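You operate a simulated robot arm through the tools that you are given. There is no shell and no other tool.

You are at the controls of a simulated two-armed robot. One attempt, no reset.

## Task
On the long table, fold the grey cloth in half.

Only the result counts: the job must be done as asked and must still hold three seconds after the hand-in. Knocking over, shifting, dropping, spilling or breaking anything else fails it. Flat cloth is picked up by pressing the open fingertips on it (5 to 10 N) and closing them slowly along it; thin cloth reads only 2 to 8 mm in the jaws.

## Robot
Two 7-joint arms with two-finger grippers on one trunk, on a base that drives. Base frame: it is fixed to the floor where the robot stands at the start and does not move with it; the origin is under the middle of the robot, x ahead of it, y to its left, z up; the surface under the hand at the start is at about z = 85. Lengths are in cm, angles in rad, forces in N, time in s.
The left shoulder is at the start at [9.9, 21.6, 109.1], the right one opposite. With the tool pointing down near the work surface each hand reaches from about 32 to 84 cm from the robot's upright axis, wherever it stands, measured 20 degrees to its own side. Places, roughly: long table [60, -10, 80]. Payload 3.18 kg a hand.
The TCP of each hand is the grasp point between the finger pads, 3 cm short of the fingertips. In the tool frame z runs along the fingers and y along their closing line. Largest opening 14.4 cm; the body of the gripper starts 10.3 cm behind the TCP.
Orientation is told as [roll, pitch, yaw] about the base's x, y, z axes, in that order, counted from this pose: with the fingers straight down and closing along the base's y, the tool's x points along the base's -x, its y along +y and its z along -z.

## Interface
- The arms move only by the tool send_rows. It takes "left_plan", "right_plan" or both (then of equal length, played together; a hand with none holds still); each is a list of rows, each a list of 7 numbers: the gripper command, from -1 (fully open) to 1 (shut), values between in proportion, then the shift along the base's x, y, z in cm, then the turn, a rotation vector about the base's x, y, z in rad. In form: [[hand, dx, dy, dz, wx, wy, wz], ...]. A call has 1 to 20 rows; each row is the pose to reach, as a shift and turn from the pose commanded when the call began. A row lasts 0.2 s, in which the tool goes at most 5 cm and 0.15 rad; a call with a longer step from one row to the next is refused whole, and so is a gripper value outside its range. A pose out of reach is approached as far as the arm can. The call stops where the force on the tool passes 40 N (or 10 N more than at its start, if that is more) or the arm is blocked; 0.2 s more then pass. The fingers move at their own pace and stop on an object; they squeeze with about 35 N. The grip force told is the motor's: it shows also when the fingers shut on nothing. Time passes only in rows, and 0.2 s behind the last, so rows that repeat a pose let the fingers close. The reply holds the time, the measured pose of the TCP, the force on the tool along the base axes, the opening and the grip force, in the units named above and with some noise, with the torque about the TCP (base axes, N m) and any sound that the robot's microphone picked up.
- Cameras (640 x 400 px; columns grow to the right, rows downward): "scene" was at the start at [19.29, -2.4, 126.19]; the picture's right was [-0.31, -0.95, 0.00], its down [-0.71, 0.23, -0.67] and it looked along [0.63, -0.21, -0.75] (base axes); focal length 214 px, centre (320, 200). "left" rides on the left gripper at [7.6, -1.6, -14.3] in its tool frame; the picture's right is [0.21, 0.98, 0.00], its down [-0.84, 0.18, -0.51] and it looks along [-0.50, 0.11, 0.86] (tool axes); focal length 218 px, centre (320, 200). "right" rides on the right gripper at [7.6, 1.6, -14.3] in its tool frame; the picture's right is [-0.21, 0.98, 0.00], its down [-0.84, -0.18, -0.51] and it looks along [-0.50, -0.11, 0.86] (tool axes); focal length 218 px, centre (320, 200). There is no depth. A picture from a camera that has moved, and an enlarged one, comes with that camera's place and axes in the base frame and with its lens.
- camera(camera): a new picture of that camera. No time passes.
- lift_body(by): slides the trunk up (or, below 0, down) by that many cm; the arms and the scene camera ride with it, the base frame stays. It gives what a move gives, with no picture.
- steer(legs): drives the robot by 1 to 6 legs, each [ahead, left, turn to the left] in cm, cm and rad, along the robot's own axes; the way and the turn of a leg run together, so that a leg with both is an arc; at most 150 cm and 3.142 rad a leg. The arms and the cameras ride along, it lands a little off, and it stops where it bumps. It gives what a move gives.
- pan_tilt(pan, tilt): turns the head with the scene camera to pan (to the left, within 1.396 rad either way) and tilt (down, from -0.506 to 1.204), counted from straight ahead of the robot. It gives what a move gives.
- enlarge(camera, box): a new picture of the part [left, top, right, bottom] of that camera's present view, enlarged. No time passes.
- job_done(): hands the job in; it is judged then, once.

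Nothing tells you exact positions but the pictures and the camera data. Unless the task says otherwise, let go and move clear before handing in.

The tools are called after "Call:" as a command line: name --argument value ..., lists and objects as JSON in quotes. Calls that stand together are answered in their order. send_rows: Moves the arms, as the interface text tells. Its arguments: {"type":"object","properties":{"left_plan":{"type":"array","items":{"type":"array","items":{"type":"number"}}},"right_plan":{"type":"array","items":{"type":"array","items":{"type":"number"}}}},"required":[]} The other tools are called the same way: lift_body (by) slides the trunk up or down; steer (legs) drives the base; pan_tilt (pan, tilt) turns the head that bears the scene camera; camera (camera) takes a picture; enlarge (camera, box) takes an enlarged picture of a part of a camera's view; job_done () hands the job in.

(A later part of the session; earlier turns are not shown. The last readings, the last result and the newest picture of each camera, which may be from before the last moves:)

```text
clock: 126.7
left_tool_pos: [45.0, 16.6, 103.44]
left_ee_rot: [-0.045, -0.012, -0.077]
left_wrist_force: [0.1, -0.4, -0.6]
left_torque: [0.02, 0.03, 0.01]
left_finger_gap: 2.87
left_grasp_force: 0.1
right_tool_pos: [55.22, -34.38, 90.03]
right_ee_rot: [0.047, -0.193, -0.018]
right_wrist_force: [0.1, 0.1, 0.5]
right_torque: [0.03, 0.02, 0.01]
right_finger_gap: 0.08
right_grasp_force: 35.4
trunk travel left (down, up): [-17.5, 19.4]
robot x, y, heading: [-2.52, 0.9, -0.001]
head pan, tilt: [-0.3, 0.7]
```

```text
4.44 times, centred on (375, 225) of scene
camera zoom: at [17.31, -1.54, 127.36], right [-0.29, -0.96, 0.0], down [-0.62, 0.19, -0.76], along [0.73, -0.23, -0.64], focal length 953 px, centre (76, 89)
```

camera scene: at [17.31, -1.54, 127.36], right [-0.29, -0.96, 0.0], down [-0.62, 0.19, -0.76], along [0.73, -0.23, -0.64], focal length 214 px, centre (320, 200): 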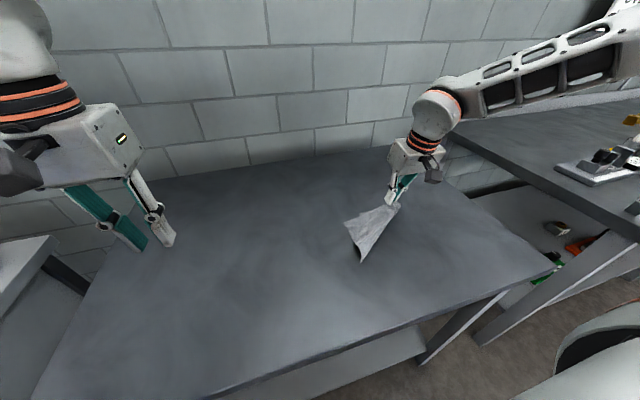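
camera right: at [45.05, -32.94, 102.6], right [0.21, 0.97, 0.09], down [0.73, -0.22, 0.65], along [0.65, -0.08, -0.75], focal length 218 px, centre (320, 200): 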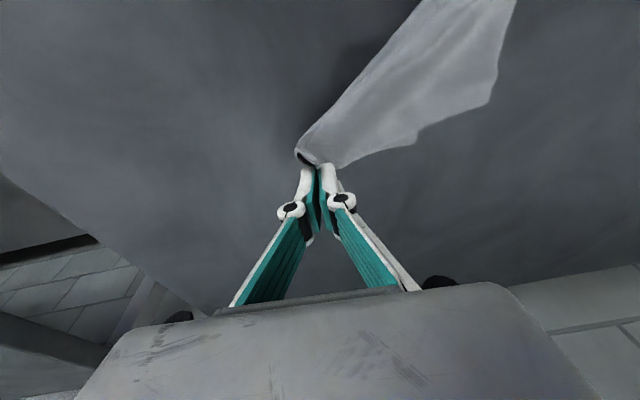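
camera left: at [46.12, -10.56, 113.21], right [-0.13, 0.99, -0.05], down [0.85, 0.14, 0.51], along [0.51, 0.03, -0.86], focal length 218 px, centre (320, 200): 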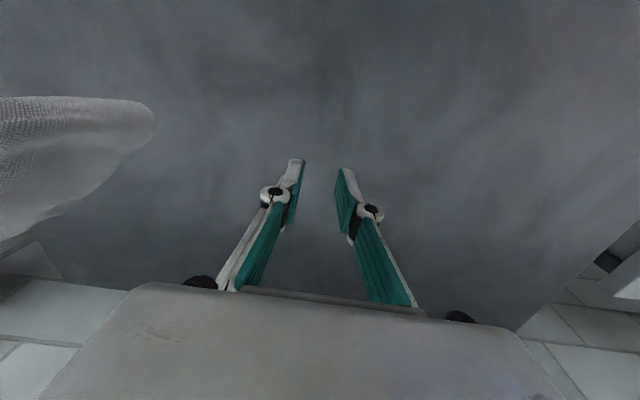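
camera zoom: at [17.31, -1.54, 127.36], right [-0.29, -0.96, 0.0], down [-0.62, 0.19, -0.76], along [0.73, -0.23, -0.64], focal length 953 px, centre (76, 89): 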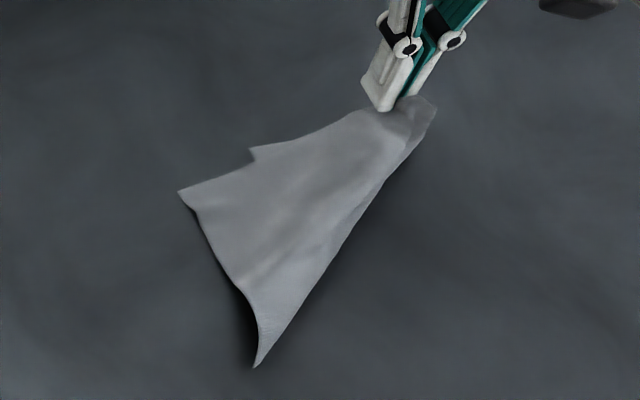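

My reading is that the exposed corner P1 at (54.2,-20.2) is C, next to B, and that gripping it would let the cloth hang fully open from edge BC. To reach both I'll set B down, release it with its pucker standing, and drive the base over.

Call:
send_rows --right_plan '[[1, 0, 0, -0.6, 0, 0, 0], [1, 0, 0, -1.2, 0, 0, 0], [1, 0, 0, -1.6, 0, 0, 0], [0.9, 0, 0, -1.6, 0, 0, 0], [0.75, 0, 0, -1.5, 0, 0, 0], [0.6, 0, 0, -1.4, 0, 0, 0], [0.5, 0, 0, -0.5, 0, 0, 0], [0.5, 0, 0, 2, 0, 0, 0], [0.5, 0, 0, 5, 0, 0, 0], [0.5, -1, 0, 9, 0, 0, 0], [0.5, -1, 0, 11, 0, 0, 0]]'

Call:
enlarge --camera "scene" --box '[330, 160, 450, 270]'

Call:
camera --camera "right"

```text
clock: 129.1
left_tool_pos: [44.99, 16.65, 103.26]
left_ee_rot: [-0.045, -0.013, -0.077]
left_wrist_force: [0.5, -1.0, -0.2]
left_torque: [-0.03, 0.01, 0.02]
left_finger_gap: 2.88
left_grasp_force: 0.0
right_tool_pos: [54.41, -34.45, 101.15]
right_ee_rot: [0.048, -0.192, -0.02]
right_wrist_force: [0.4, 0.3, 0.2]
right_torque: [0.0, 0.03, 0.0]
right_finger_gap: 3.6
right_grasp_force: 0.0
trunk travel left (down, up): [-17.5, 19.4]
robot x, y, heading: [-2.43, 1.16, 0.002]
head pan, tilt: [-0.3, 0.7]
```

```text
3.64 times, centred on (390, 215) of scene
camera zoom: at [17.33, -1.51, 127.34], right [-0.29, -0.96, 0.0], down [-0.62, 0.19, -0.76], along [0.73, -0.23, -0.64], focal length 780 px, centre (66, 146)
```

zoom: 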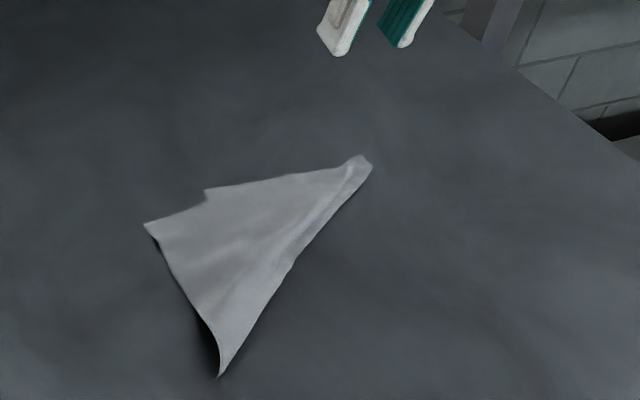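

```text
taken
camera right: at [44.06, -33.14, 113.62], right [0.21, 0.97, 0.09], down [0.73, -0.22, 0.65], along [0.65, -0.08, -0.75], focal length 218 px, centre (320, 200)
```

right: 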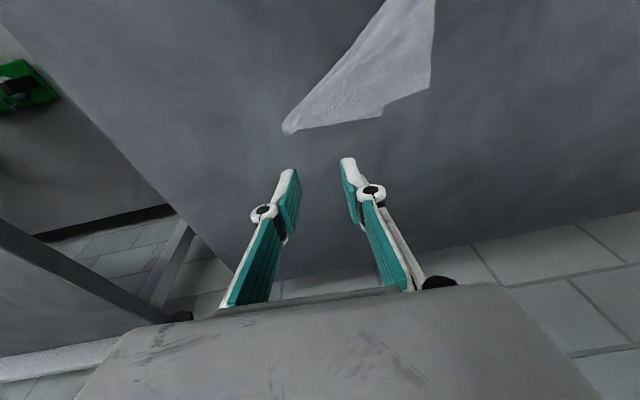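

Now it reads clearly: the cloth is folded along its diagonal with C tucked beneath. A is at (54.9,-19.6) on top, B at (56.5,-39.9) and D at (41.3,-19.3). A and B are adjacent, so I'll drive right to about y=-20 where both should be reachable.

Call:
send_rows --right_plan '[[0.5, -2, 2, 1, 0, 0, 0], [0.5, -4, 4, 1, 0, 0, 0], [0.5, -6, 6, 1, 0, 0, 0], [0.5, -6, 6, 1, 0, 0, 0]]' --left_plan '[[0.6, 0, 0, 0, 0, 0, 0.14], [0.6, 0, 0, 0, 0, 0, 0.28], [0.6, 0, 0, 0, 0, 0, 0.42], [0.6, 0, 0, 0, 0, 0, 0.5]]'

Call:
steer --legs '[[0, -20.8, 0]]'

Call:
pan_tilt --pan -0.1 --tilt 0.8

Call:
camera --camera "scene"

Call:
enlarge --camera "scene" --box '[240, 130, 480, 280]'

```text
clock: 130.1
left_tool_pos: [44.95, 16.57, 103.35]
left_ee_rot: [-0.046, -0.012, 0.425]
left_wrist_force: [-0.1, -0.6, 0.3]
left_torque: [0.02, -0.02, 0.0]
left_finger_gap: 2.88
left_grasp_force: 0.1
right_tool_pos: [48.18, -28.36, 102.13]
right_ee_rot: [0.048, -0.193, -0.02]
right_wrist_force: [0.0, -0.3, -0.2]
right_torque: [0.02, 0.01, -0.01]
right_finger_gap: 3.62
right_grasp_force: 0.0
trunk travel left (down, up): [-17.5, 19.4]
robot x, y, heading: [-2.84, 0.81, 0.004]
head pan, tilt: [-0.3, 0.7]
```

```text
clock: 132.5
left_tool_pos: [44.85, -4.08, 103.36]
left_ee_rot: [-0.046, -0.011, 0.419]
left_wrist_force: [0.7, -0.8, 0.4]
left_torque: [0.01, 0.03, -0.01]
left_finger_gap: 2.89
left_grasp_force: 0.0
right_tool_pos: [48.15, -48.99, 102.22]
right_ee_rot: [0.047, -0.193, -0.02]
right_wrist_force: [0.9, -0.4, 0.1]
right_torque: [0.01, 0.02, 0.0]
right_finger_gap: 3.61
right_grasp_force: 0.1
trunk travel left (down, up): [-17.5, 19.4]
robot x, y, heading: [-2.88, -19.12, 0.001]
head pan, tilt: [-0.3, 0.7]
```

```text
clock: 133.3
left_tool_pos: [44.96, -4.02, 103.32]
left_ee_rot: [-0.046, -0.012, 0.419]
left_wrist_force: [0.3, -0.7, 1.2]
left_torque: [0.01, 0.0, 0.01]
left_finger_gap: 2.89
left_grasp_force: 0.0
right_tool_pos: [48.13, -48.94, 102.23]
right_ee_rot: [0.047, -0.194, -0.02]
right_wrist_force: [0.4, -0.4, -0.8]
right_torque: [-0.03, -0.02, 0.04]
right_finger_gap: 3.6
right_grasp_force: 0.1
trunk travel left (down, up): [-17.5, 19.4]
robot x, y, heading: [-2.74, -19.2, -0.003]
head pan, tilt: [-0.099, 0.799]
```

```text
taken
camera scene: at [17.2, -20.33, 126.53], right [-0.1, -0.99, 0.0], down [-0.71, 0.07, -0.7], along [0.69, -0.07, -0.72], focal length 214 px, centre (320, 200)
```

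scene: 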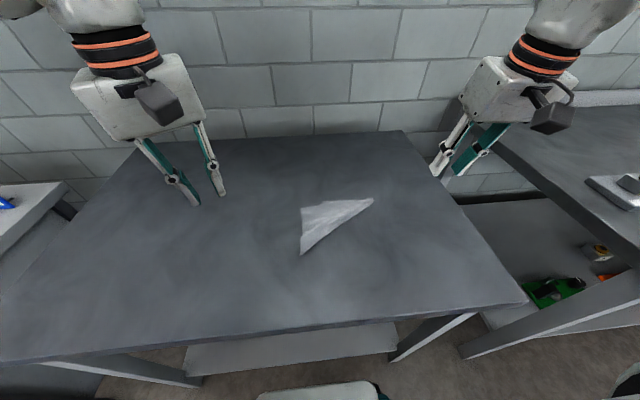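

```text
2.67 times, centred on (360, 205) of scene
camera zoom: at [17.2, -20.33, 126.53], right [-0.1, -0.99, 0.0], down [-0.71, 0.07, -0.7], along [0.69, -0.07, -0.72], focal length 572 px, centre (213, 187)
```

zoom: 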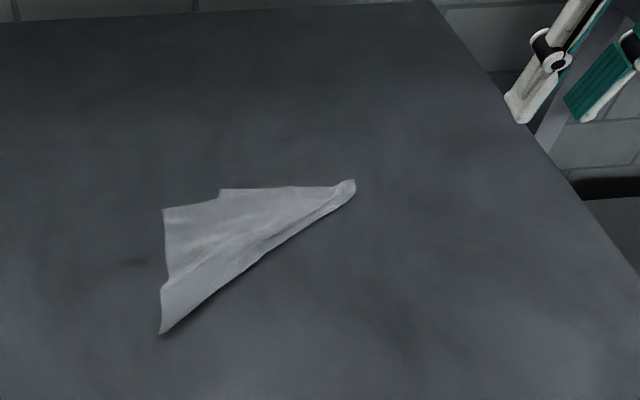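

Corners are now A(54.3,-19.3), B(56.1,-38.6), D(41,-18.7). I'll bring both hands over A and B, levelled and aligned with each corner.

Call:
send_rows --left_plan '[[0.6, 0.5, -1, 0, 0.042, 0.019, 0], [0.6, 1, -3.5, -1, 0.042, 0.019, 0.05], [0.6, 2, -6, -2, 0.042, 0.019, 0.1], [0.6, 3, -8.5, -3, 0.042, 0.019, 0.16], [0.6, 4.5, -11, -5, 0.042, 0.019, 0.22], [0.6, 5.5, -13.5, -7, 0.042, 0.019, 0.28], [0.6, 6.5, -15.5, -9, 0.042, 0.019, 0.33], [0.6, 7.3, -17.4, -10.5, 0.042, 0.019, 0.38], [0.6, 7.3, -17.4, -11.3, 0.042, 0.019, 0.38]]' --right_plan '[[0.6, 0.5, 1, 0, -0.02, 0.09, 0], [0.6, 1, 2.5, -1, -0.048, 0.193, 0], [0.6, 2, 4, -2, -0.048, 0.193, -0.13], [0.6, 3, 5.5, -3, -0.048, 0.193, -0.26], [0.6, 4, 7, -4, -0.048, 0.193, -0.39], [0.6, 5, 8.5, -5.5, -0.048, 0.193, -0.52], [0.6, 6, 10, -7, -0.048, 0.193, -0.65], [0.6, 6.8, 11.5, -8.5, -0.048, 0.193, -0.78], [0.6, 6.8, 12, -10, -0.048, 0.193, -0.9]]'

Call:
camera --camera "right"

Call:
camera --camera "left"

```text
clock: 135.1
left_tool_pos: [51.94, -21.05, 92.64]
left_ee_rot: [0.006, -0.021, 0.788]
left_wrist_force: [-0.6, 0.5, 0.4]
left_torque: [0.01, 0.01, 0.0]
left_finger_gap: 2.86
left_grasp_force: 0.0
right_tool_pos: [53.79, -38.41, 94.5]
right_ee_rot: [-0.067, -0.041, -0.798]
right_wrist_force: [0.1, 0.3, 0.7]
right_torque: [0.0, -0.04, 0.0]
right_finger_gap: 2.85
right_grasp_force: 0.0
right hand out of reach, approached as far as the arm can: row 8, 9
trunk travel left (down, up): [-17.5, 19.4]
robot x, y, heading: [-2.62, -19.57, 0.0]
head pan, tilt: [-0.099, 0.799]
stopped in row 9 (right hand): the force on the tool passed its limit at 44 N (the readings are from after the stop); the commanded pose is now the measured one
```

```text
taken
camera right: at [49.92, -30.53, 108.24], right [0.85, 0.53, -0.06], down [0.47, -0.69, 0.55], along [0.25, -0.49, -0.83], focal length 218 px, centre (320, 200)
```

right: 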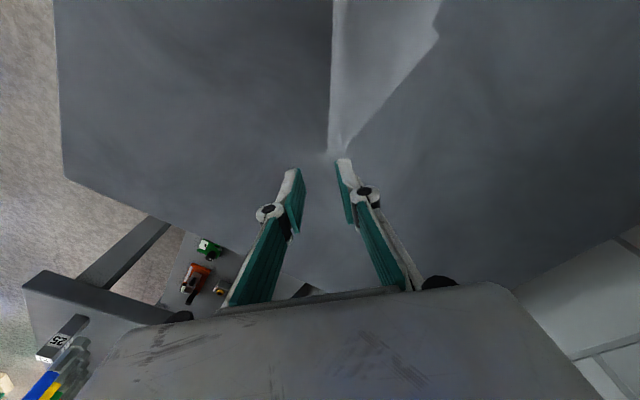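

```text
taken
camera left: at [47.61, -27.89, 106.57], right [-0.84, 0.54, 0.0], down [0.46, 0.71, 0.53], along [0.28, 0.44, -0.85], focal length 218 px, centre (320, 200)
```

left: 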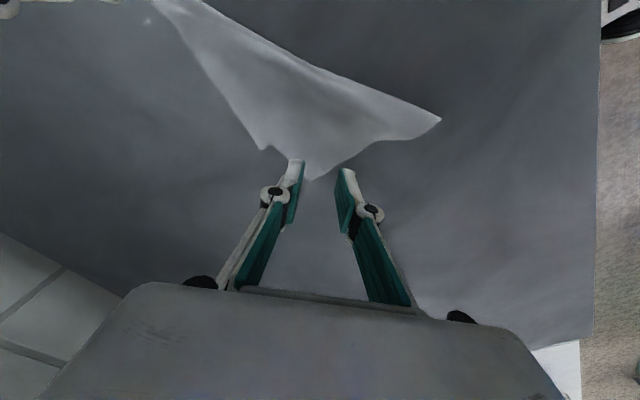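

The two wrist cameras bumped each other because both hands are turned inward. I'll separate them and reduce both yaws to about 0.5 so the cameras stay clear.

Call:
send_rows --left_plan '[[0.6, 0, 1.5, 0.5, 0, 0, -0.05], [0.6, 0, 3, 1, 0, 0.01, -0.15], [0.6, 0, 4, 1, 0, 0.02, -0.25], [0.6, 0, 4, 1, 0, 0.02, -0.3], [0.6, 0, 4, 1, 0, 0.02, -0.3]]' --right_plan '[[0.6, 0, 0, 0, 0.02, 0, 0.05], [0.6, 0, 0, 0, 0.04, -0.01, 0.15], [0.6, 0, 0, 0, 0.06, -0.015, 0.25], [0.6, 0, 0, 0, 0.076, -0.019, 0.3], [0.6, 0, 0, 0, 0.076, -0.019, 0.3]]'

Call:
camera --camera "scene"

Call:
enlarge --camera "scene" --box '[260, 150, 420, 270]'

```text
clock: 136.3
left_tool_pos: [52.17, -17.04, 93.54]
left_ee_rot: [0.017, -0.004, 0.484]
left_wrist_force: [-0.2, -0.4, -0.9]
left_torque: [-0.01, -0.01, 0.01]
left_finger_gap: 2.89
left_grasp_force: 0.1
right_tool_pos: [53.8, -38.48, 94.33]
right_ee_rot: [0.005, -0.007, -0.498]
right_wrist_force: [-0.1, -0.1, 0.4]
right_torque: [-0.02, 0.01, 0.0]
right_finger_gap: 2.89
right_grasp_force: 0.0
trunk travel left (down, up): [-17.5, 19.4]
robot x, y, heading: [-2.67, -19.88, -0.004]
head pan, tilt: [-0.099, 0.799]
```

```text
taken
camera scene: at [17.21, -20.31, 126.52], right [-0.1, -0.99, 0.0], down [-0.71, 0.07, -0.7], along [0.69, -0.07, -0.72], focal length 214 px, centre (320, 200)
```

scene: 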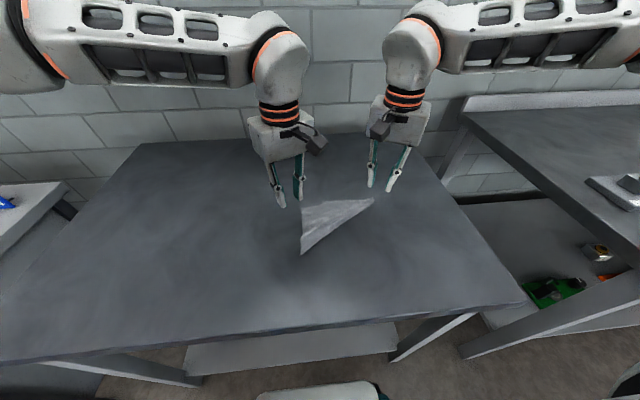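

```text
3.33 times, centred on (340, 210) of scene
camera zoom: at [17.21, -20.31, 126.52], right [-0.1, -0.99, 0.0], down [-0.71, 0.07, -0.7], along [0.69, -0.07, -0.72], focal length 715 px, centre (253, 167)
```

zoom: 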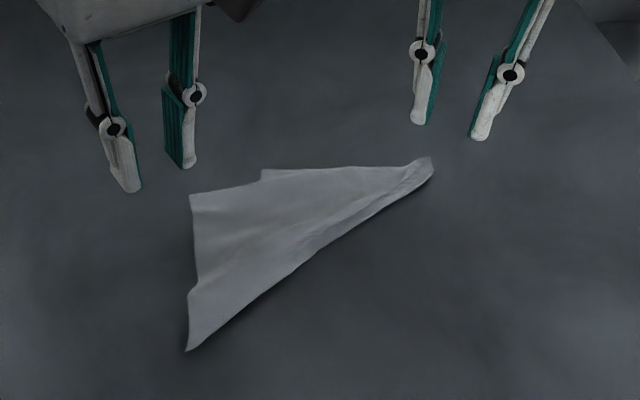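

The cameras are clear now. I'll lower the right hand over the puckered tip B.

Call:
send_rows --right_plan '[[0.6, 0.6, 0.6, -1.5, 0, 0, 0], [0.6, 1.2, 1.2, -3, 0, 0, 0], [0.6, 1.2, 1.2, -4.5, 0, 0, 0], [0.6, 1.2, 1.2, -5.2, 0, 0, 0], [0.6, 1.2, 1.2, -5.2, 0, 0, 0]]'

Call:
enlarge --camera "right" --box '[220, 80, 420, 240]'

```text
clock: 137.5
left_tool_pos: [52.08, -17.03, 93.52]
left_ee_rot: [0.02, -0.005, 0.488]
left_wrist_force: [0.0, -1.1, -0.2]
left_torque: [-0.04, 0.01, -0.01]
left_finger_gap: 2.87
left_grasp_force: 0.0
right_tool_pos: [54.99, -37.11, 89.07]
right_ee_rot: [0.005, -0.008, -0.497]
right_wrist_force: [0.5, 0.2, -0.6]
right_torque: [-0.01, 0.0, 0.05]
right_finger_gap: 2.87
right_grasp_force: 0.1
trunk travel left (down, up): [-17.5, 19.4]
robot x, y, heading: [-2.51, -19.38, -0.009]
head pan, tilt: [-0.099, 0.799]
```

```text
2.50 times, centred on (320, 160) of right
camera zoom: at [49.01, -31.87, 103.31], right [0.65, 0.76, 0.01], down [0.65, -0.56, 0.51], along [0.39, -0.33, -0.86], focal length 546 px, centre (320, 300)
```

zoom: 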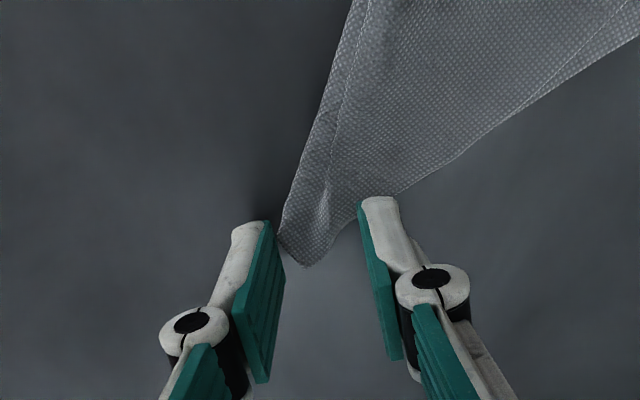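

The narrow tip of B lies between the fingers. I'll shift slightly inward, touch down lightly and close to bunch it up.

Call:
send_rows --right_plan '[[0.6, -0.5, 0.3, -0.5, 0, 0, 0], [0.6, -0.5, 0.3, -0.9, 0, 0, 0], [0.6, -0.5, 0.3, -1.08, 0, 0, 0], [0.6, -0.5, 0.3, -1.08, 0, 0, 0], [0.6, -0.5, 0.3, -1.08, 0, 0, 0], [0.6, -0.5, 0.3, -1.08, 0, 0, 0]]'

Call:
enlarge --camera "right" --box '[220, 80, 420, 240]'

```text
clock: 138.9
left_tool_pos: [52.06, -17.01, 93.56]
left_ee_rot: [0.016, -0.006, 0.488]
left_wrist_force: [0.0, 0.1, 0.0]
left_torque: [0.03, -0.04, -0.03]
left_finger_gap: 2.89
left_grasp_force: 0.0
right_tool_pos: [54.52, -37.0, 88.19]
right_ee_rot: [0.005, -0.008, -0.499]
right_wrist_force: [0.0, -0.1, 2.6]
right_torque: [0.06, -0.02, 0.02]
right_finger_gap: 2.89
right_grasp_force: 0.0
trunk travel left (down, up): [-17.5, 19.4]
robot x, y, heading: [-2.88, -19.84, -0.003]
head pan, tilt: [-0.099, 0.799]
```

```text
2.50 times, centred on (320, 160) of right
camera zoom: at [48.5, -31.56, 102.27], right [0.65, 0.76, 0.01], down [0.65, -0.56, 0.51], along [0.39, -0.33, -0.86], focal length 546 px, centre (320, 300)
```

zoom: 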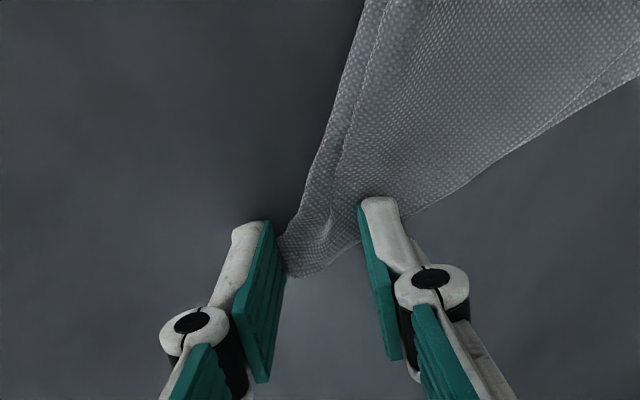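

Call:
send_rows --right_plan '[[0.6, -0.3, 0.3, 0.25, 0, 0, 0], [0.6, -0.6, 0.5, 0.25, 0, 0, 0], [0.6, -0.6, 0.5, 0, 0, 0, 0], [0.62, -0.6, 0.5, -0.05, 0, 0, 0], [0.64, -0.6, 0.5, -0.08, 0, 0, 0], [0.66, -0.6, 0.5, -0.08, 0, 0, 0], [0.68, -0.6, 0.5, -0.08, 0, 0, 0], [0.7, -0.6, 0.5, -0.08, 0, 0, 0], [0.72, -0.6, 0.5, -0.08, 0, 0, 0], [0.74, -0.6, 0.5, -0.1, 0, 0, 0], [0.76, -0.6, 0.5, -0.1, 0, 0, 0]]'

Call:
enlarge --camera "right" --box '[220, 80, 420, 240]'

```text
clock: 141.3
left_tool_pos: [52.19, -16.93, 93.62]
left_ee_rot: [0.017, -0.007, 0.487]
left_wrist_force: [-0.3, -0.7, -0.3]
left_torque: [-0.01, 0.01, -0.01]
left_finger_gap: 2.87
left_grasp_force: 0.0
right_tool_pos: [54.0, -36.32, 88.12]
right_ee_rot: [0.004, -0.009, -0.498]
right_wrist_force: [0.5, 0.0, 7.5]
right_torque: [0.13, -0.01, 0.01]
right_finger_gap: 1.66
right_grasp_force: 0.1
trunk travel left (down, up): [-17.5, 19.4]
robot x, y, heading: [-2.57, -19.32, -0.002]
head pan, tilt: [-0.099, 0.799]
```

```text
2.50 times, centred on (320, 160) of right
camera zoom: at [47.82, -31.08, 102.17], right [0.65, 0.76, 0.01], down [0.65, -0.56, 0.51], along [0.39, -0.33, -0.86], focal length 546 px, centre (320, 300)
```

zoom: 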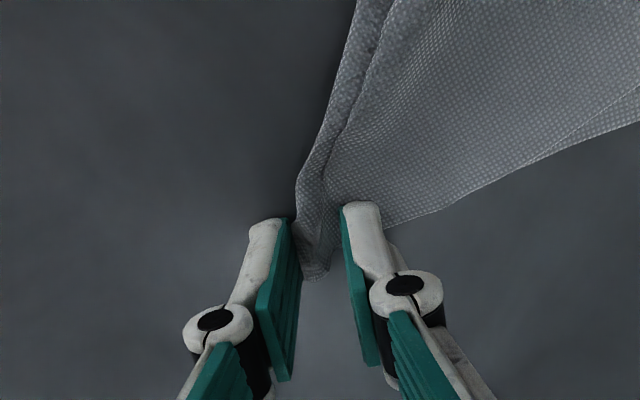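

The tip is bunching well. I'll close fully.

Call:
send_rows --right_plan '[[0.78, 0, 0, -0.02, 0, 0, 0], [0.8, 0, 0, -0.04, 0, 0, 0], [0.82, 0, 0, -0.05, 0, 0, 0], [0.84, 0, 0, -0.07, 0, 0, 0], [0.86, 0, 0, -0.08, 0, 0, 0], [0.88, 0, 0, -0.1, 0, 0, 0], [0.9, 0, 0, -0.1, 0, 0, 0], [0.92, 0, 0, -0.1, 0, 0, 0], [0.95, 0, 0, -0.1, 0, 0, 0], [1, 0, 0, -0.1, 0, 0, 0], [1, 0, 0, -0.1, 0, 0, 0], [1, 0, 0, -0.1, 0, 0, 0]]'

Call:
enlarge --camera "right" --box '[220, 80, 420, 240]'

```text
clock: 143.9
left_tool_pos: [52.2, -17.06, 93.56]
left_ee_rot: [0.019, -0.004, 0.487]
left_wrist_force: [0.1, 0.2, 0.8]
left_torque: [0.0, 0.01, 0.02]
left_finger_gap: 2.89
left_grasp_force: 0.1
right_tool_pos: [54.04, -36.36, 87.98]
right_ee_rot: [0.005, -0.01, -0.497]
right_wrist_force: [1.1, 0.8, -2.2]
right_torque: [-0.06, 0.04, 0.01]
right_finger_gap: 0.16
right_grasp_force: 32.9
trunk travel left (down, up): [-17.5, 19.4]
robot x, y, heading: [-2.66, -19.77, -0.001]
head pan, tilt: [-0.099, 0.799]
```

```text
2.50 times, centred on (320, 160) of right
camera zoom: at [47.91, -31.1, 102.08], right [0.65, 0.76, 0.01], down [0.65, -0.56, 0.51], along [0.39, -0.33, -0.86], focal length 546 px, centre (320, 300)
```

zoom: 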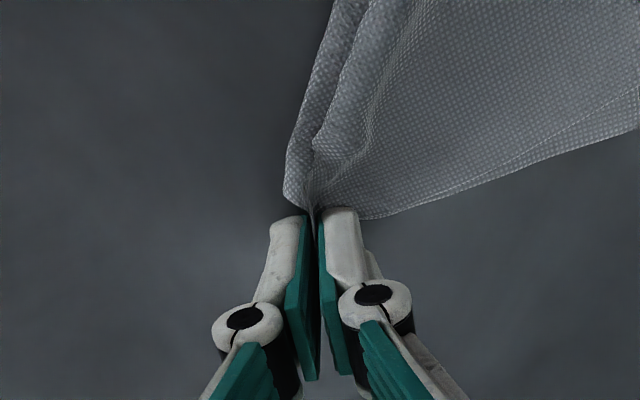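

Call:
send_rows --right_plan '[[1, 0, 0, 0.2, 0, 0, 0], [1, 0, 0, 0.6, 0, 0, 0], [1, 0, 0, 1.2, 0, 0, 0], [1, 0, 0, 1.2, 0, 0, 0], [1, 0, 0, 1.2, 0, 0, 0]]'

Call:
enlarge --camera "scene" --box '[260, 150, 420, 270]'

Call:
enlarge --camera "right" --box '[220, 80, 420, 240]'

```text
clock: 145.1
left_tool_pos: [52.17, -17.06, 93.55]
left_ee_rot: [0.019, -0.003, 0.487]
left_wrist_force: [0.8, -0.2, 0.7]
left_torque: [0.0, 0.0, -0.01]
left_finger_gap: 2.86
left_grasp_force: 0.1
right_tool_pos: [53.85, -36.25, 89.06]
right_ee_rot: [0.006, -0.01, -0.499]
right_wrist_force: [1.3, -1.0, 7.8]
right_torque: [-0.02, -0.01, -0.02]
right_finger_gap: 0.0
right_grasp_force: 27.3
trunk travel left (down, up): [-17.5, 19.4]
robot x, y, heading: [-2.65, -19.56, -0.006]
head pan, tilt: [-0.099, 0.799]
```

```text
3.33 times, centred on (340, 210) of scene
camera zoom: at [17.19, -20.31, 126.53], right [-0.1, -0.99, 0.0], down [-0.71, 0.07, -0.7], along [0.69, -0.07, -0.72], focal length 715 px, centre (253, 167)
```

zoom: 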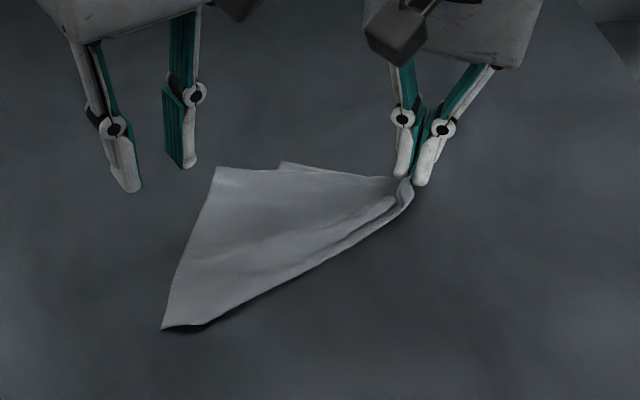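

```text
2.50 times, centred on (320, 160) of right
camera zoom: at [47.78, -31.14, 103.23], right [0.65, 0.76, 0.01], down [0.65, -0.56, 0.51], along [0.39, -0.33, -0.86], focal length 546 px, centre (320, 300)
```

zoom: 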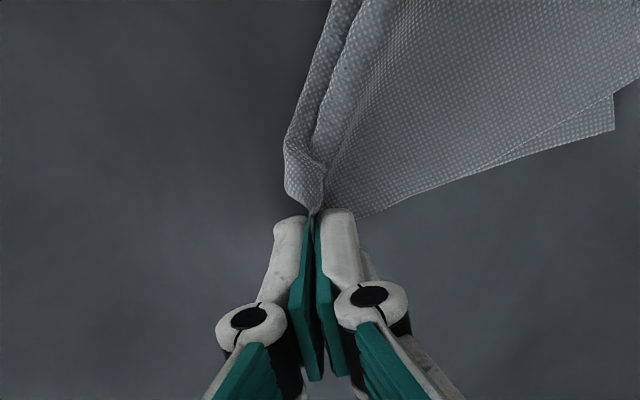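

B is held and lifts with the hand. Corner A has shifted to about (57.2,-21.3). To keep the wrist cameras apart I'll roll the right hand outward before bringing the left over A.

Call:
send_rows --right_plan '[[1, 0, -0.35, 0.3, 0.12, 0, 0], [1, 0, -0.7, 0.4, 0.24, 0, 0], [1, 0, -1.1, 0.3, 0.37, 0, 0], [1, 0, -1.1, 0.3, 0.37, 0, 0], [1, 0, -1.1, 0.3, 0.37, 0, 0], [1, 0, -1.1, 0.3, 0.37, 0, 0], [1, 0, -1.1, 0.3, 0.37, 0, 0]]' --left_plan '[[0.6, 0, 0, 0, 0, 0, 0], [0.6, 0, 0, 0, 0, 0, 0], [0.6, 0, -0.5, 0, 0, 0, 0], [0.6, 1, -2.5, -1, 0, 0, 0.02], [0.6, 2, -4.5, -2, -0.015, 0.01, 0.04], [0.6, 2.3, -5.9, -3.2, -0.015, 0.01, 0.04], [0.6, 2.3, -5.9, -4.2, -0.015, 0.01, 0.04]]'

Call:
enlarge --camera "left" --box '[200, 60, 440, 240]'

Call:
enlarge --camera "scene" --box '[240, 120, 440, 270]'

```text
clock: 146.7
left_tool_pos: [54.43, -23.04, 89.37]
left_ee_rot: [0.01, 0.01, 0.526]
left_wrist_force: [0.1, 0.6, -0.2]
left_torque: [0.01, 0.01, 0.0]
left_finger_gap: 2.88
left_grasp_force: 0.0
right_tool_pos: [53.97, -37.46, 89.33]
right_ee_rot: [0.333, 0.167, -0.473]
right_wrist_force: [0.6, 1.1, -1.8]
right_torque: [0.01, -0.03, 0.02]
right_finger_gap: 0.47
right_grasp_force: 33.5
trunk travel left (down, up): [-17.5, 19.4]
robot x, y, heading: [-2.77, -19.6, -0.004]
head pan, tilt: [-0.099, 0.799]
```

```text
2.22 times, centred on (320, 150) of left
camera zoom: at [48.81, -28.28, 103.5], right [-0.67, 0.74, 0.01], down [0.65, 0.58, 0.5], along [0.36, 0.34, -0.87], focal length 485 px, centre (320, 311)
```

zoom: 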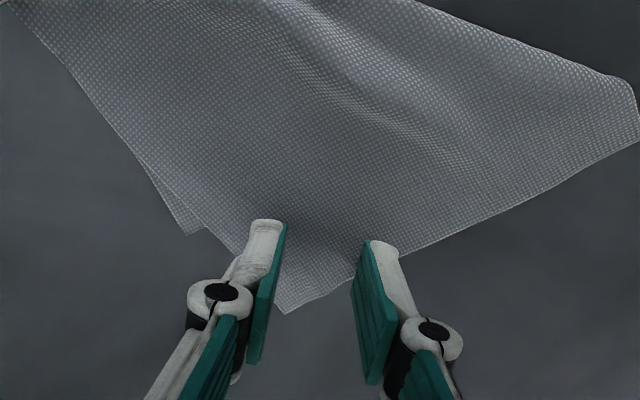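

```text
2.67 times, centred on (340, 195) of scene
camera zoom: at [17.21, -20.32, 126.53], right [-0.1, -0.99, 0.0], down [-0.71, 0.07, -0.7], along [0.69, -0.07, -0.72], focal length 572 px, centre (267, 213)
```

zoom: 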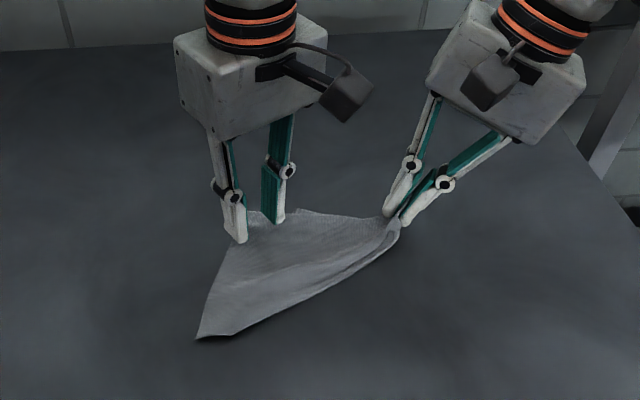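

The left fingers straddle A and reach is fine. I'll press down and balance the force.

Call:
send_rows --left_plan '[[0.6, 0, 0, -0.6, 0, 0, 0], [0.6, 0, 0, -1.0, 0, 0, 0], [0.6, 0, 0, -1.25, 0, 0, 0], [0.6, 0, 0, -1.25, 0, 0, 0], [0.6, 0, 0, -1.25, 0, 0, 0], [0.6, 0, 0, -1.25, 0, 0, 0]]'

```text
clock: 148.1
left_tool_pos: [54.33, -23.11, 88.04]
left_ee_rot: [0.007, 0.011, 0.528]
left_wrist_force: [0.5, -0.6, 4.1]
left_torque: [-0.05, -0.05, -0.02]
left_finger_gap: 2.88
left_grasp_force: 0.0
right_tool_pos: [53.9, -37.5, 89.36]
right_ee_rot: [0.332, 0.164, -0.474]
right_wrist_force: [-0.4, -0.7, 1.9]
right_torque: [0.02, 0.0, 0.05]
right_finger_gap: 0.04
right_grasp_force: 31.3
trunk travel left (down, up): [-17.5, 19.4]
robot x, y, heading: [-2.65, -19.73, -0.003]
head pan, tilt: [-0.099, 0.799]
```

Call:
send_rows --left_plan '[[0.6, 0, 0, -0.08, -0.006, -0.003, 0], [0.6, 0, 0, -0.12, -0.006, -0.003, 0], [0.6, 0, 0, -0.12, -0.006, -0.003, 0], [0.6, 0, 0, -0.12, -0.006, -0.003, 0], [0.6, 0, 0, -0.12, -0.006, -0.003, 0]]'

```text
clock: 149.3
left_tool_pos: [54.3, -22.98, 88.07]
left_ee_rot: [0.002, 0.01, 0.528]
left_wrist_force: [-1.1, -0.7, 9.0]
left_torque: [-0.09, -0.1, -0.02]
left_finger_gap: 2.86
left_grasp_force: 0.1
right_tool_pos: [53.89, -37.28, 89.35]
right_ee_rot: [0.335, 0.163, -0.472]
right_wrist_force: [0.4, 1.2, 0.6]
right_torque: [0.05, -0.05, -0.01]
right_finger_gap: 0.25
right_grasp_force: 33.0
trunk travel left (down, up): [-17.5, 19.4]
robot x, y, heading: [-2.61, -19.63, -0.004]
head pan, tilt: [-0.099, 0.799]
```

Call:
send_rows --left_plan '[[0.6, 0, 0, 0, -0.01, -0.006, 0], [0.6, 0, 0, 0, -0.01, -0.006, 0], [0.6, 0, 0, 0, -0.01, -0.006, 0], [0.6, 0, 0, 0, -0.01, -0.006, 0]]'

```text
clock: 150.3
left_tool_pos: [54.26, -22.94, 88.07]
left_ee_rot: [-0.011, 0.01, 0.528]
left_wrist_force: [-0.1, -0.2, 10.7]
left_torque: [0.22, 0.1, 0.02]
left_finger_gap: 2.85
left_grasp_force: 0.0
right_tool_pos: [53.83, -37.53, 89.34]
right_ee_rot: [0.334, 0.164, -0.471]
right_wrist_force: [-0.7, -0.7, 0.3]
right_torque: [0.03, 0.03, -0.02]
right_finger_gap: 0.05
right_grasp_force: 29.8
trunk travel left (down, up): [-17.5, 19.4]
robot x, y, heading: [-2.69, -19.4, -0.003]
head pan, tilt: [-0.099, 0.799]
```

Slightly over-corrected. I'll go back about half and then close slowly.

Call:
send_rows --left_plan '[[0.6, 0, 0, 0, 0.005, 0.003, 0], [0.6, 0, 0, 0, 0.005, 0.003, 0], [0.6, 0, 0, 0, 0.005, 0.003, 0], [0.615, 0, 0, 0, 0.005, 0.003, 0], [0.63, 0, 0, 0, 0.005, 0.003, 0], [0.645, 0, 0, 0, 0.005, 0.003, 0], [0.66, 0, 0, -0.02, 0.005, 0.003, 0], [0.675, 0, 0, -0.02, 0.005, 0.003, 0], [0.69, 0, 0, -0.03, 0.005, 0.003, 0], [0.705, 0, 0, -0.03, 0.005, 0.003, 0]]'

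Call:
enlarge --camera "left" --box '[200, 60, 440, 240]'

```text
clock: 152.5
left_tool_pos: [54.36, -22.89, 88.01]
left_ee_rot: [-0.003, 0.011, 0.527]
left_wrist_force: [1.1, -1.0, 13.0]
left_torque: [0.03, -0.09, -0.07]
left_finger_gap: 2.14
left_grasp_force: 0.1
right_tool_pos: [54.04, -37.49, 89.35]
right_ee_rot: [0.332, 0.166, -0.474]
right_wrist_force: [0.3, 1.3, 1.3]
right_torque: [0.03, 0.01, 0.01]
right_finger_gap: 0.0
right_grasp_force: 29.3
trunk travel left (down, up): [-17.5, 19.4]
robot x, y, heading: [-2.49, -19.4, 0.004]
head pan, tilt: [-0.099, 0.799]
```

```text
2.22 times, centred on (320, 150) of left
camera zoom: at [48.72, -28.07, 102.2], right [-0.67, 0.74, 0.0], down [0.64, 0.58, 0.5], along [0.37, 0.33, -0.87], focal length 485 px, centre (320, 311)
```

zoom: 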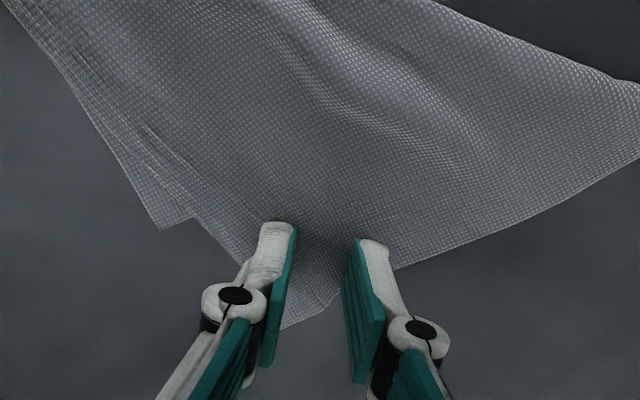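

The force is balanced at 13 N and a ridge is starting. I'll continue closing.

Call:
send_rows --left_plan '[[0.72, 0, 0, -0.02, 0, 0, 0], [0.735, 0, 0, -0.03, 0, 0, 0], [0.75, 0, 0, -0.04, 0, 0, 0], [0.765, 0, 0, -0.05, 0, 0, 0], [0.78, 0, 0, -0.06, 0, 0, 0], [0.795, 0, 0, -0.07, 0, 0, 0], [0.81, 0, 0, -0.08, 0, 0, 0], [0.825, 0, 0, -0.09, 0, 0, 0]]'

Call:
enlarge --camera "left" --box '[200, 60, 440, 240]'

```text
clock: 154.3
left_tool_pos: [54.3, -22.84, 88.0]
left_ee_rot: [-0.004, 0.011, 0.528]
left_wrist_force: [0.5, -0.4, 13.9]
left_torque: [0.05, -0.04, -0.02]
left_finger_gap: 1.25
left_grasp_force: 0.0
right_tool_pos: [53.86, -37.41, 89.42]
right_ee_rot: [0.334, 0.165, -0.473]
right_wrist_force: [0.2, 2.1, -0.5]
right_torque: [-0.01, 0.0, -0.02]
right_finger_gap: 0.06
right_grasp_force: 31.2
trunk travel left (down, up): [-17.5, 19.4]
robot x, y, heading: [-2.42, -19.44, -0.007]
head pan, tilt: [-0.099, 0.799]
```

```text
2.22 times, centred on (320, 150) of left
camera zoom: at [48.62, -28.07, 102.12], right [-0.67, 0.74, 0.0], down [0.64, 0.58, 0.5], along [0.37, 0.33, -0.87], focal length 485 px, centre (320, 311)
```

zoom: 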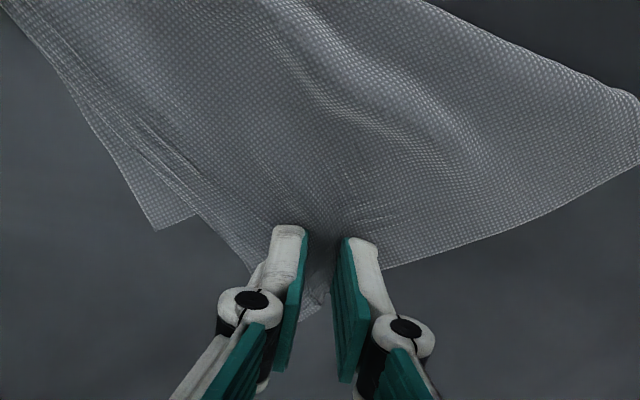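

Call:
send_rows --left_plan '[[0.835, 0, 0, -0.03, 0, 0, 0], [0.845, 0, 0, -0.05, 0, 0, 0], [0.855, 0, 0, -0.06, 0, 0, 0], [0.865, 0, 0, -0.07, 0, 0, 0], [0.875, 0, 0, -0.08, 0, 0, 0], [0.885, 0, 0, -0.09, 0, 0, 0], [0.895, 0, 0, -0.1, 0, 0, 0]]'

Call:
enlarge --camera "left" --box '[200, 60, 440, 240]'

```text
clock: 155.9
left_tool_pos: [54.3, -22.98, 87.87]
left_ee_rot: [-0.004, 0.011, 0.527]
left_wrist_force: [-1.4, -1.6, 16.9]
left_torque: [0.01, 0.01, -0.04]
left_finger_gap: 0.65
left_grasp_force: 0.2
right_tool_pos: [53.96, -37.46, 89.46]
right_ee_rot: [0.334, 0.164, -0.472]
right_wrist_force: [1.0, 2.7, 0.5]
right_torque: [0.06, -0.08, -0.05]
right_finger_gap: 0.05
right_grasp_force: 31.9
trunk travel left (down, up): [-17.5, 19.4]
robot x, y, heading: [-2.44, -19.68, -0.0]
head pan, tilt: [-0.099, 0.799]
```

```text
2.22 times, centred on (320, 150) of left
camera zoom: at [48.67, -28.09, 102.04], right [-0.67, 0.74, 0.0], down [0.64, 0.58, 0.5], along [0.37, 0.33, -0.87], focal length 485 px, centre (320, 311)
```

zoom: 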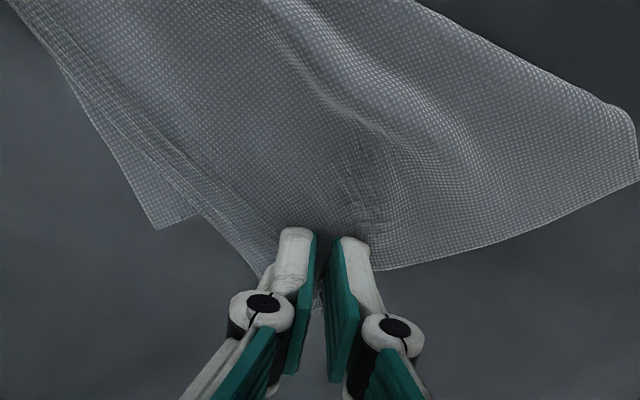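

Call:
send_rows --left_plan '[[0.905, 0, 0, 0, 0, 0, 0], [0.915, 0, 0, -0.02, 0, 0, 0], [0.93, 0, 0, -0.03, 0, 0, 0], [0.945, 0, 0, -0.04, 0, 0, 0], [0.96, 0, 0, -0.05, 0, 0, 0], [0.98, 0, 0, -0.05, 0, 0, 0], [1, 0, 0, -0.05, 0, 0, 0], [1, 0, 0, -0.05, 0, 0, 0], [1, 0, 0, -0.05, 0, 0, 0]]'

Call:
enlarge --camera "left" --box '[200, 60, 440, 240]'

```text
clock: 157.9
left_tool_pos: [54.18, -22.95, 87.79]
left_ee_rot: [-0.003, 0.01, 0.527]
left_wrist_force: [0.6, -0.8, 12.1]
left_torque: [0.04, -0.08, -0.01]
left_finger_gap: 0.01
left_grasp_force: 30.8
right_tool_pos: [53.88, -37.54, 89.29]
right_ee_rot: [0.334, 0.167, -0.473]
right_wrist_force: [0.6, 0.1, 1.2]
right_torque: [-0.07, 0.05, 0.03]
right_finger_gap: 0.16
right_grasp_force: 36.4
trunk travel left (down, up): [-17.5, 19.4]
robot x, y, heading: [-2.55, -19.28, -0.004]
head pan, tilt: [-0.099, 0.799]
```

```text
2.22 times, centred on (320, 150) of left
camera zoom: at [48.69, -28.13, 101.94], right [-0.67, 0.74, 0.0], down [0.64, 0.58, 0.5], along [0.37, 0.33, -0.87], focal length 485 px, centre (320, 311)
```

zoom: 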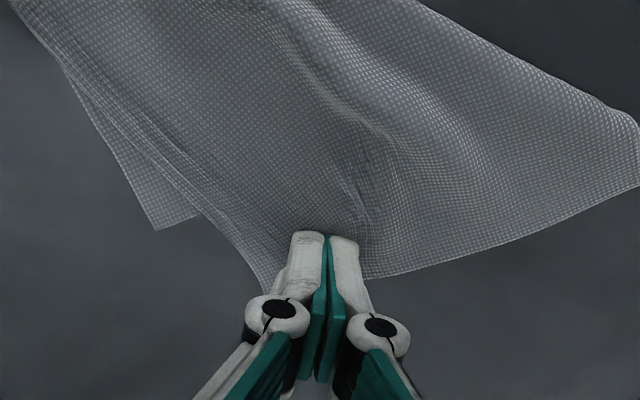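

The gap reads near zero. I'll lift slightly to test whether the cloth comes along.

Call:
send_rows --left_plan '[[1, 0, 0, 0.3, 0, 0, 0], [1, 0, 0, 0.9, 0, 0, 0], [1, 0, 0, 1.5, 0, 0, 0], [1, 0, 0, 1.5, 0, 0, 0]]'

Call:
enlarge --camera "left" --box '[200, 60, 440, 240]'

Call:
enlarge --camera "scene" --box '[250, 160, 410, 280]'

```text
clock: 158.9
left_tool_pos: [54.38, -23.11, 89.08]
left_ee_rot: [-0.001, 0.012, 0.527]
left_wrist_force: [-0.7, -0.2, 0.6]
left_torque: [0.04, -0.02, -0.02]
left_finger_gap: 0.0
left_grasp_force: 30.7
right_tool_pos: [54.07, -37.5, 89.35]
right_ee_rot: [0.335, 0.165, -0.472]
right_wrist_force: [0.5, -0.6, 0.8]
right_torque: [0.02, -0.02, -0.02]
right_finger_gap: 0.13
right_grasp_force: 35.1
trunk travel left (down, up): [-17.5, 19.4]
robot x, y, heading: [-2.61, -19.16, -0.002]
head pan, tilt: [-0.099, 0.799]
```

```text
2.22 times, centred on (320, 150) of left
camera zoom: at [48.72, -28.17, 103.34], right [-0.67, 0.74, 0.0], down [0.64, 0.58, 0.5], along [0.37, 0.33, -0.87], focal length 485 px, centre (320, 311)
```

zoom: 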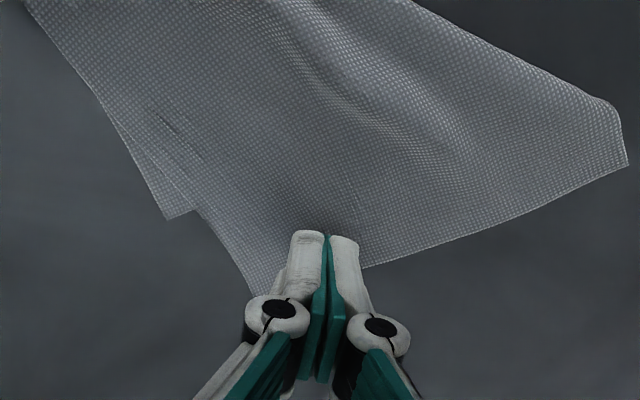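

```text
3.33 times, centred on (330, 220) of scene
camera zoom: at [17.21, -20.32, 126.53], right [-0.1, -0.99, 0.0], down [-0.71, 0.07, -0.7], along [0.69, -0.07, -0.72], focal length 715 px, centre (287, 133)
```

zoom: 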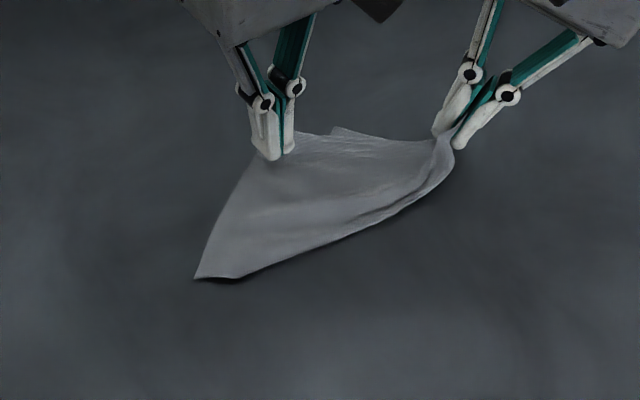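

The left slipped off again. I'll reopen wider and a bit further in so a taller ridge forms.

Call:
send_rows --left_plan '[[0.8, 0, 0, 0.2, 0, 0, 0], [0.6, -0.3, -0.2, 0.2, 0, 0, 0], [0.47, -0.6, -0.35, 0.2, 0, 0, 0], [0.47, -0.7, -0.4, -0.4, 0, 0, 0], [0.47, -0.7, -0.4, -0.9, 0, 0, 0], [0.47, -0.7, -0.4, -1.2, 0, 0, 0], [0.47, -0.7, -0.4, -1.25, 0, 0, 0], [0.47, -0.7, -0.4, -1.25, 0, 0, 0], [0.47, -0.7, -0.4, -1.25, 0, 0, 0], [0.47, -0.7, -0.4, -1.25, 0, 0, 0]]'

Call:
enlarge --camera "left" --box '[200, 60, 440, 240]'

```text
clock: 161.1
left_tool_pos: [53.68, -23.41, 88.08]
left_ee_rot: [-0.007, 0.012, 0.527]
left_wrist_force: [1.5, 2.4, 14.1]
left_torque: [0.29, 0.09, -0.04]
left_finger_gap: 3.85
left_grasp_force: 0.3
right_tool_pos: [53.97, -37.41, 89.44]
right_ee_rot: [0.333, 0.164, -0.472]
right_wrist_force: [-0.8, -1.8, 3.5]
right_torque: [-0.1, 0.01, 0.04]
right_finger_gap: 0.02
right_grasp_force: 29.7
trunk travel left (down, up): [-17.5, 19.4]
robot x, y, heading: [-2.63, -19.33, -0.002]
head pan, tilt: [-0.099, 0.799]
```

```text
2.22 times, centred on (320, 150) of left
camera zoom: at [48.01, -28.49, 102.27], right [-0.67, 0.74, 0.0], down [0.64, 0.58, 0.5], along [0.37, 0.33, -0.87], focal length 485 px, centre (320, 311)
```

zoom: 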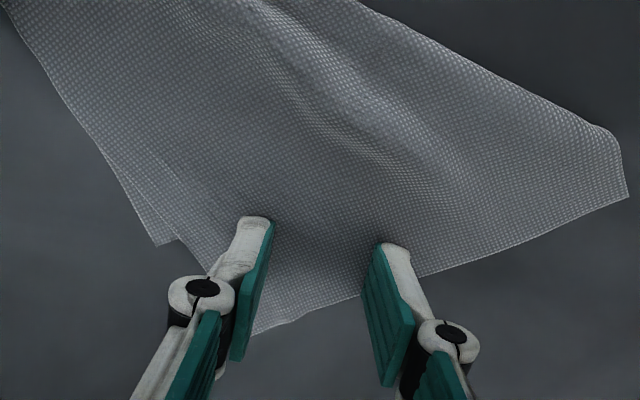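

Call:
send_rows --left_plan '[[0.47, 0, 0, 0, 0.007, 0.004, 0], [0.47, 0, 0, 0, 0.007, 0.004, 0], [0.47, 0, 0, 0, 0.007, 0.004, 0], [0.47, 0, 0, 0, 0.007, 0.004, 0]]'

```text
clock: 162.1
left_tool_pos: [53.63, -23.41, 87.99]
left_ee_rot: [0.003, 0.011, 0.528]
left_wrist_force: [3.6, -0.1, 19.6]
left_torque: [-0.12, -0.22, 0.02]
left_finger_gap: 3.83
left_grasp_force: 0.0
right_tool_pos: [53.96, -37.39, 89.42]
right_ee_rot: [0.332, 0.164, -0.474]
right_wrist_force: [-0.4, -0.1, 1.3]
right_torque: [0.02, -0.01, 0.0]
right_finger_gap: 0.01
right_grasp_force: 29.7
trunk travel left (down, up): [-17.5, 19.4]
robot x, y, heading: [-2.93, -19.15, -0.003]
head pan, tilt: [-0.099, 0.799]
```

Call:
send_rows --left_plan '[[0.47, 0, 0, 0.06, -0.0025, -0.0015, 0], [0.47, 0, 0, 0.06, -0.0025, -0.0015, 0], [0.485, 0, 0, 0.06, -0.0025, -0.0015, 0], [0.5, 0, 0, 0.05, -0.0025, -0.0015, 0], [0.52, 0, 0, 0.05, -0.0025, -0.0015, 0], [0.54, 0, 0, 0.04, -0.0025, -0.0015, 0], [0.56, 0, 0, 0.03, -0.0025, -0.0015, 0], [0.58, 0, 0, 0.02, -0.0025, -0.0015, 0], [0.6, 0, 0, 0.01, -0.0025, -0.0015, 0]]'

Call:
enlarge --camera "left" --box '[200, 60, 440, 240]'

```text
clock: 164.1
left_tool_pos: [53.71, -23.27, 88.01]
left_ee_rot: [0.001, 0.011, 0.528]
left_wrist_force: [-0.2, -1.1, 8.4]
left_torque: [0.03, -0.03, 0.05]
left_finger_gap: 2.72
left_grasp_force: 0.0
right_tool_pos: [53.82, -37.46, 89.45]
right_ee_rot: [0.334, 0.165, -0.473]
right_wrist_force: [-0.1, -1.1, 2.3]
right_torque: [0.06, -0.04, -0.04]
right_finger_gap: 0.04
right_grasp_force: 32.5
trunk travel left (down, up): [-17.5, 19.4]
robot x, y, heading: [-2.66, -19.51, -0.001]
head pan, tilt: [-0.099, 0.799]
```

```text
2.22 times, centred on (320, 150) of left
camera zoom: at [48.05, -28.57, 102.22], right [-0.67, 0.74, 0.0], down [0.64, 0.58, 0.5], along [0.37, 0.34, -0.87], focal length 485 px, centre (320, 311)
```

zoom: 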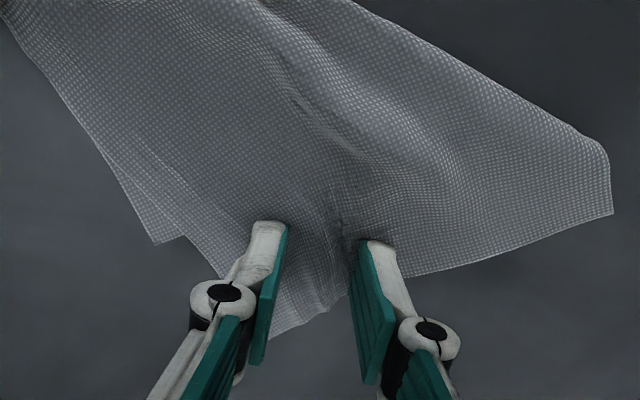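

A larger ridge is forming. I'll continue closing with the pressure maintained.

Call:
send_rows --left_plan '[[0.615, 0, 0, -0.04, 0, 0, 0], [0.63, 0, 0, -0.06, 0, 0, 0], [0.645, 0, 0, -0.07, 0, 0, 0], [0.66, 0, 0, -0.08, 0, 0, 0], [0.675, 0, 0, -0.09, 0, 0, 0], [0.69, 0, 0, -0.1, 0, 0, 0], [0.705, 0, 0, -0.11, 0, 0, 0], [0.72, 0, 0, -0.12, 0, 0, 0]]'

Call:
enlarge --camera "left" --box '[200, 60, 440, 240]'

```text
clock: 165.9
left_tool_pos: [53.52, -23.34, 88.04]
left_ee_rot: [0.001, 0.009, 0.528]
left_wrist_force: [-1.2, -2.7, 15.5]
left_torque: [0.02, -0.05, 0.0]
left_finger_gap: 1.89
left_grasp_force: 0.0
right_tool_pos: [53.82, -37.49, 89.53]
right_ee_rot: [0.334, 0.166, -0.474]
right_wrist_force: [0.4, -0.7, 1.9]
right_torque: [-0.04, 0.08, 0.01]
right_finger_gap: 0.32
right_grasp_force: 41.2
trunk travel left (down, up): [-17.5, 19.4]
robot x, y, heading: [-2.58, -19.33, -0.004]
head pan, tilt: [-0.099, 0.799]
```

```text
2.22 times, centred on (320, 150) of left
camera zoom: at [47.97, -28.57, 102.16], right [-0.67, 0.74, 0.0], down [0.64, 0.58, 0.5], along [0.37, 0.34, -0.87], focal length 485 px, centre (320, 311)
```

zoom: 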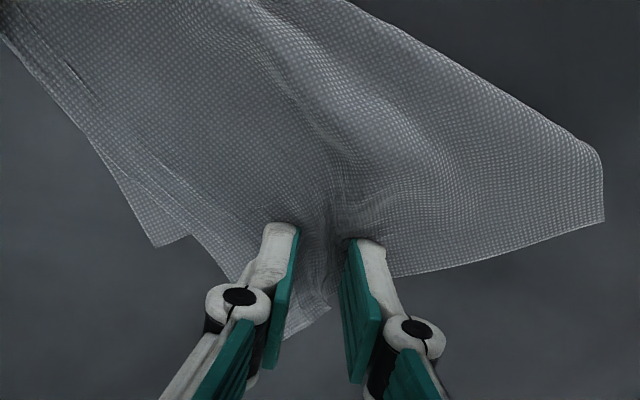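

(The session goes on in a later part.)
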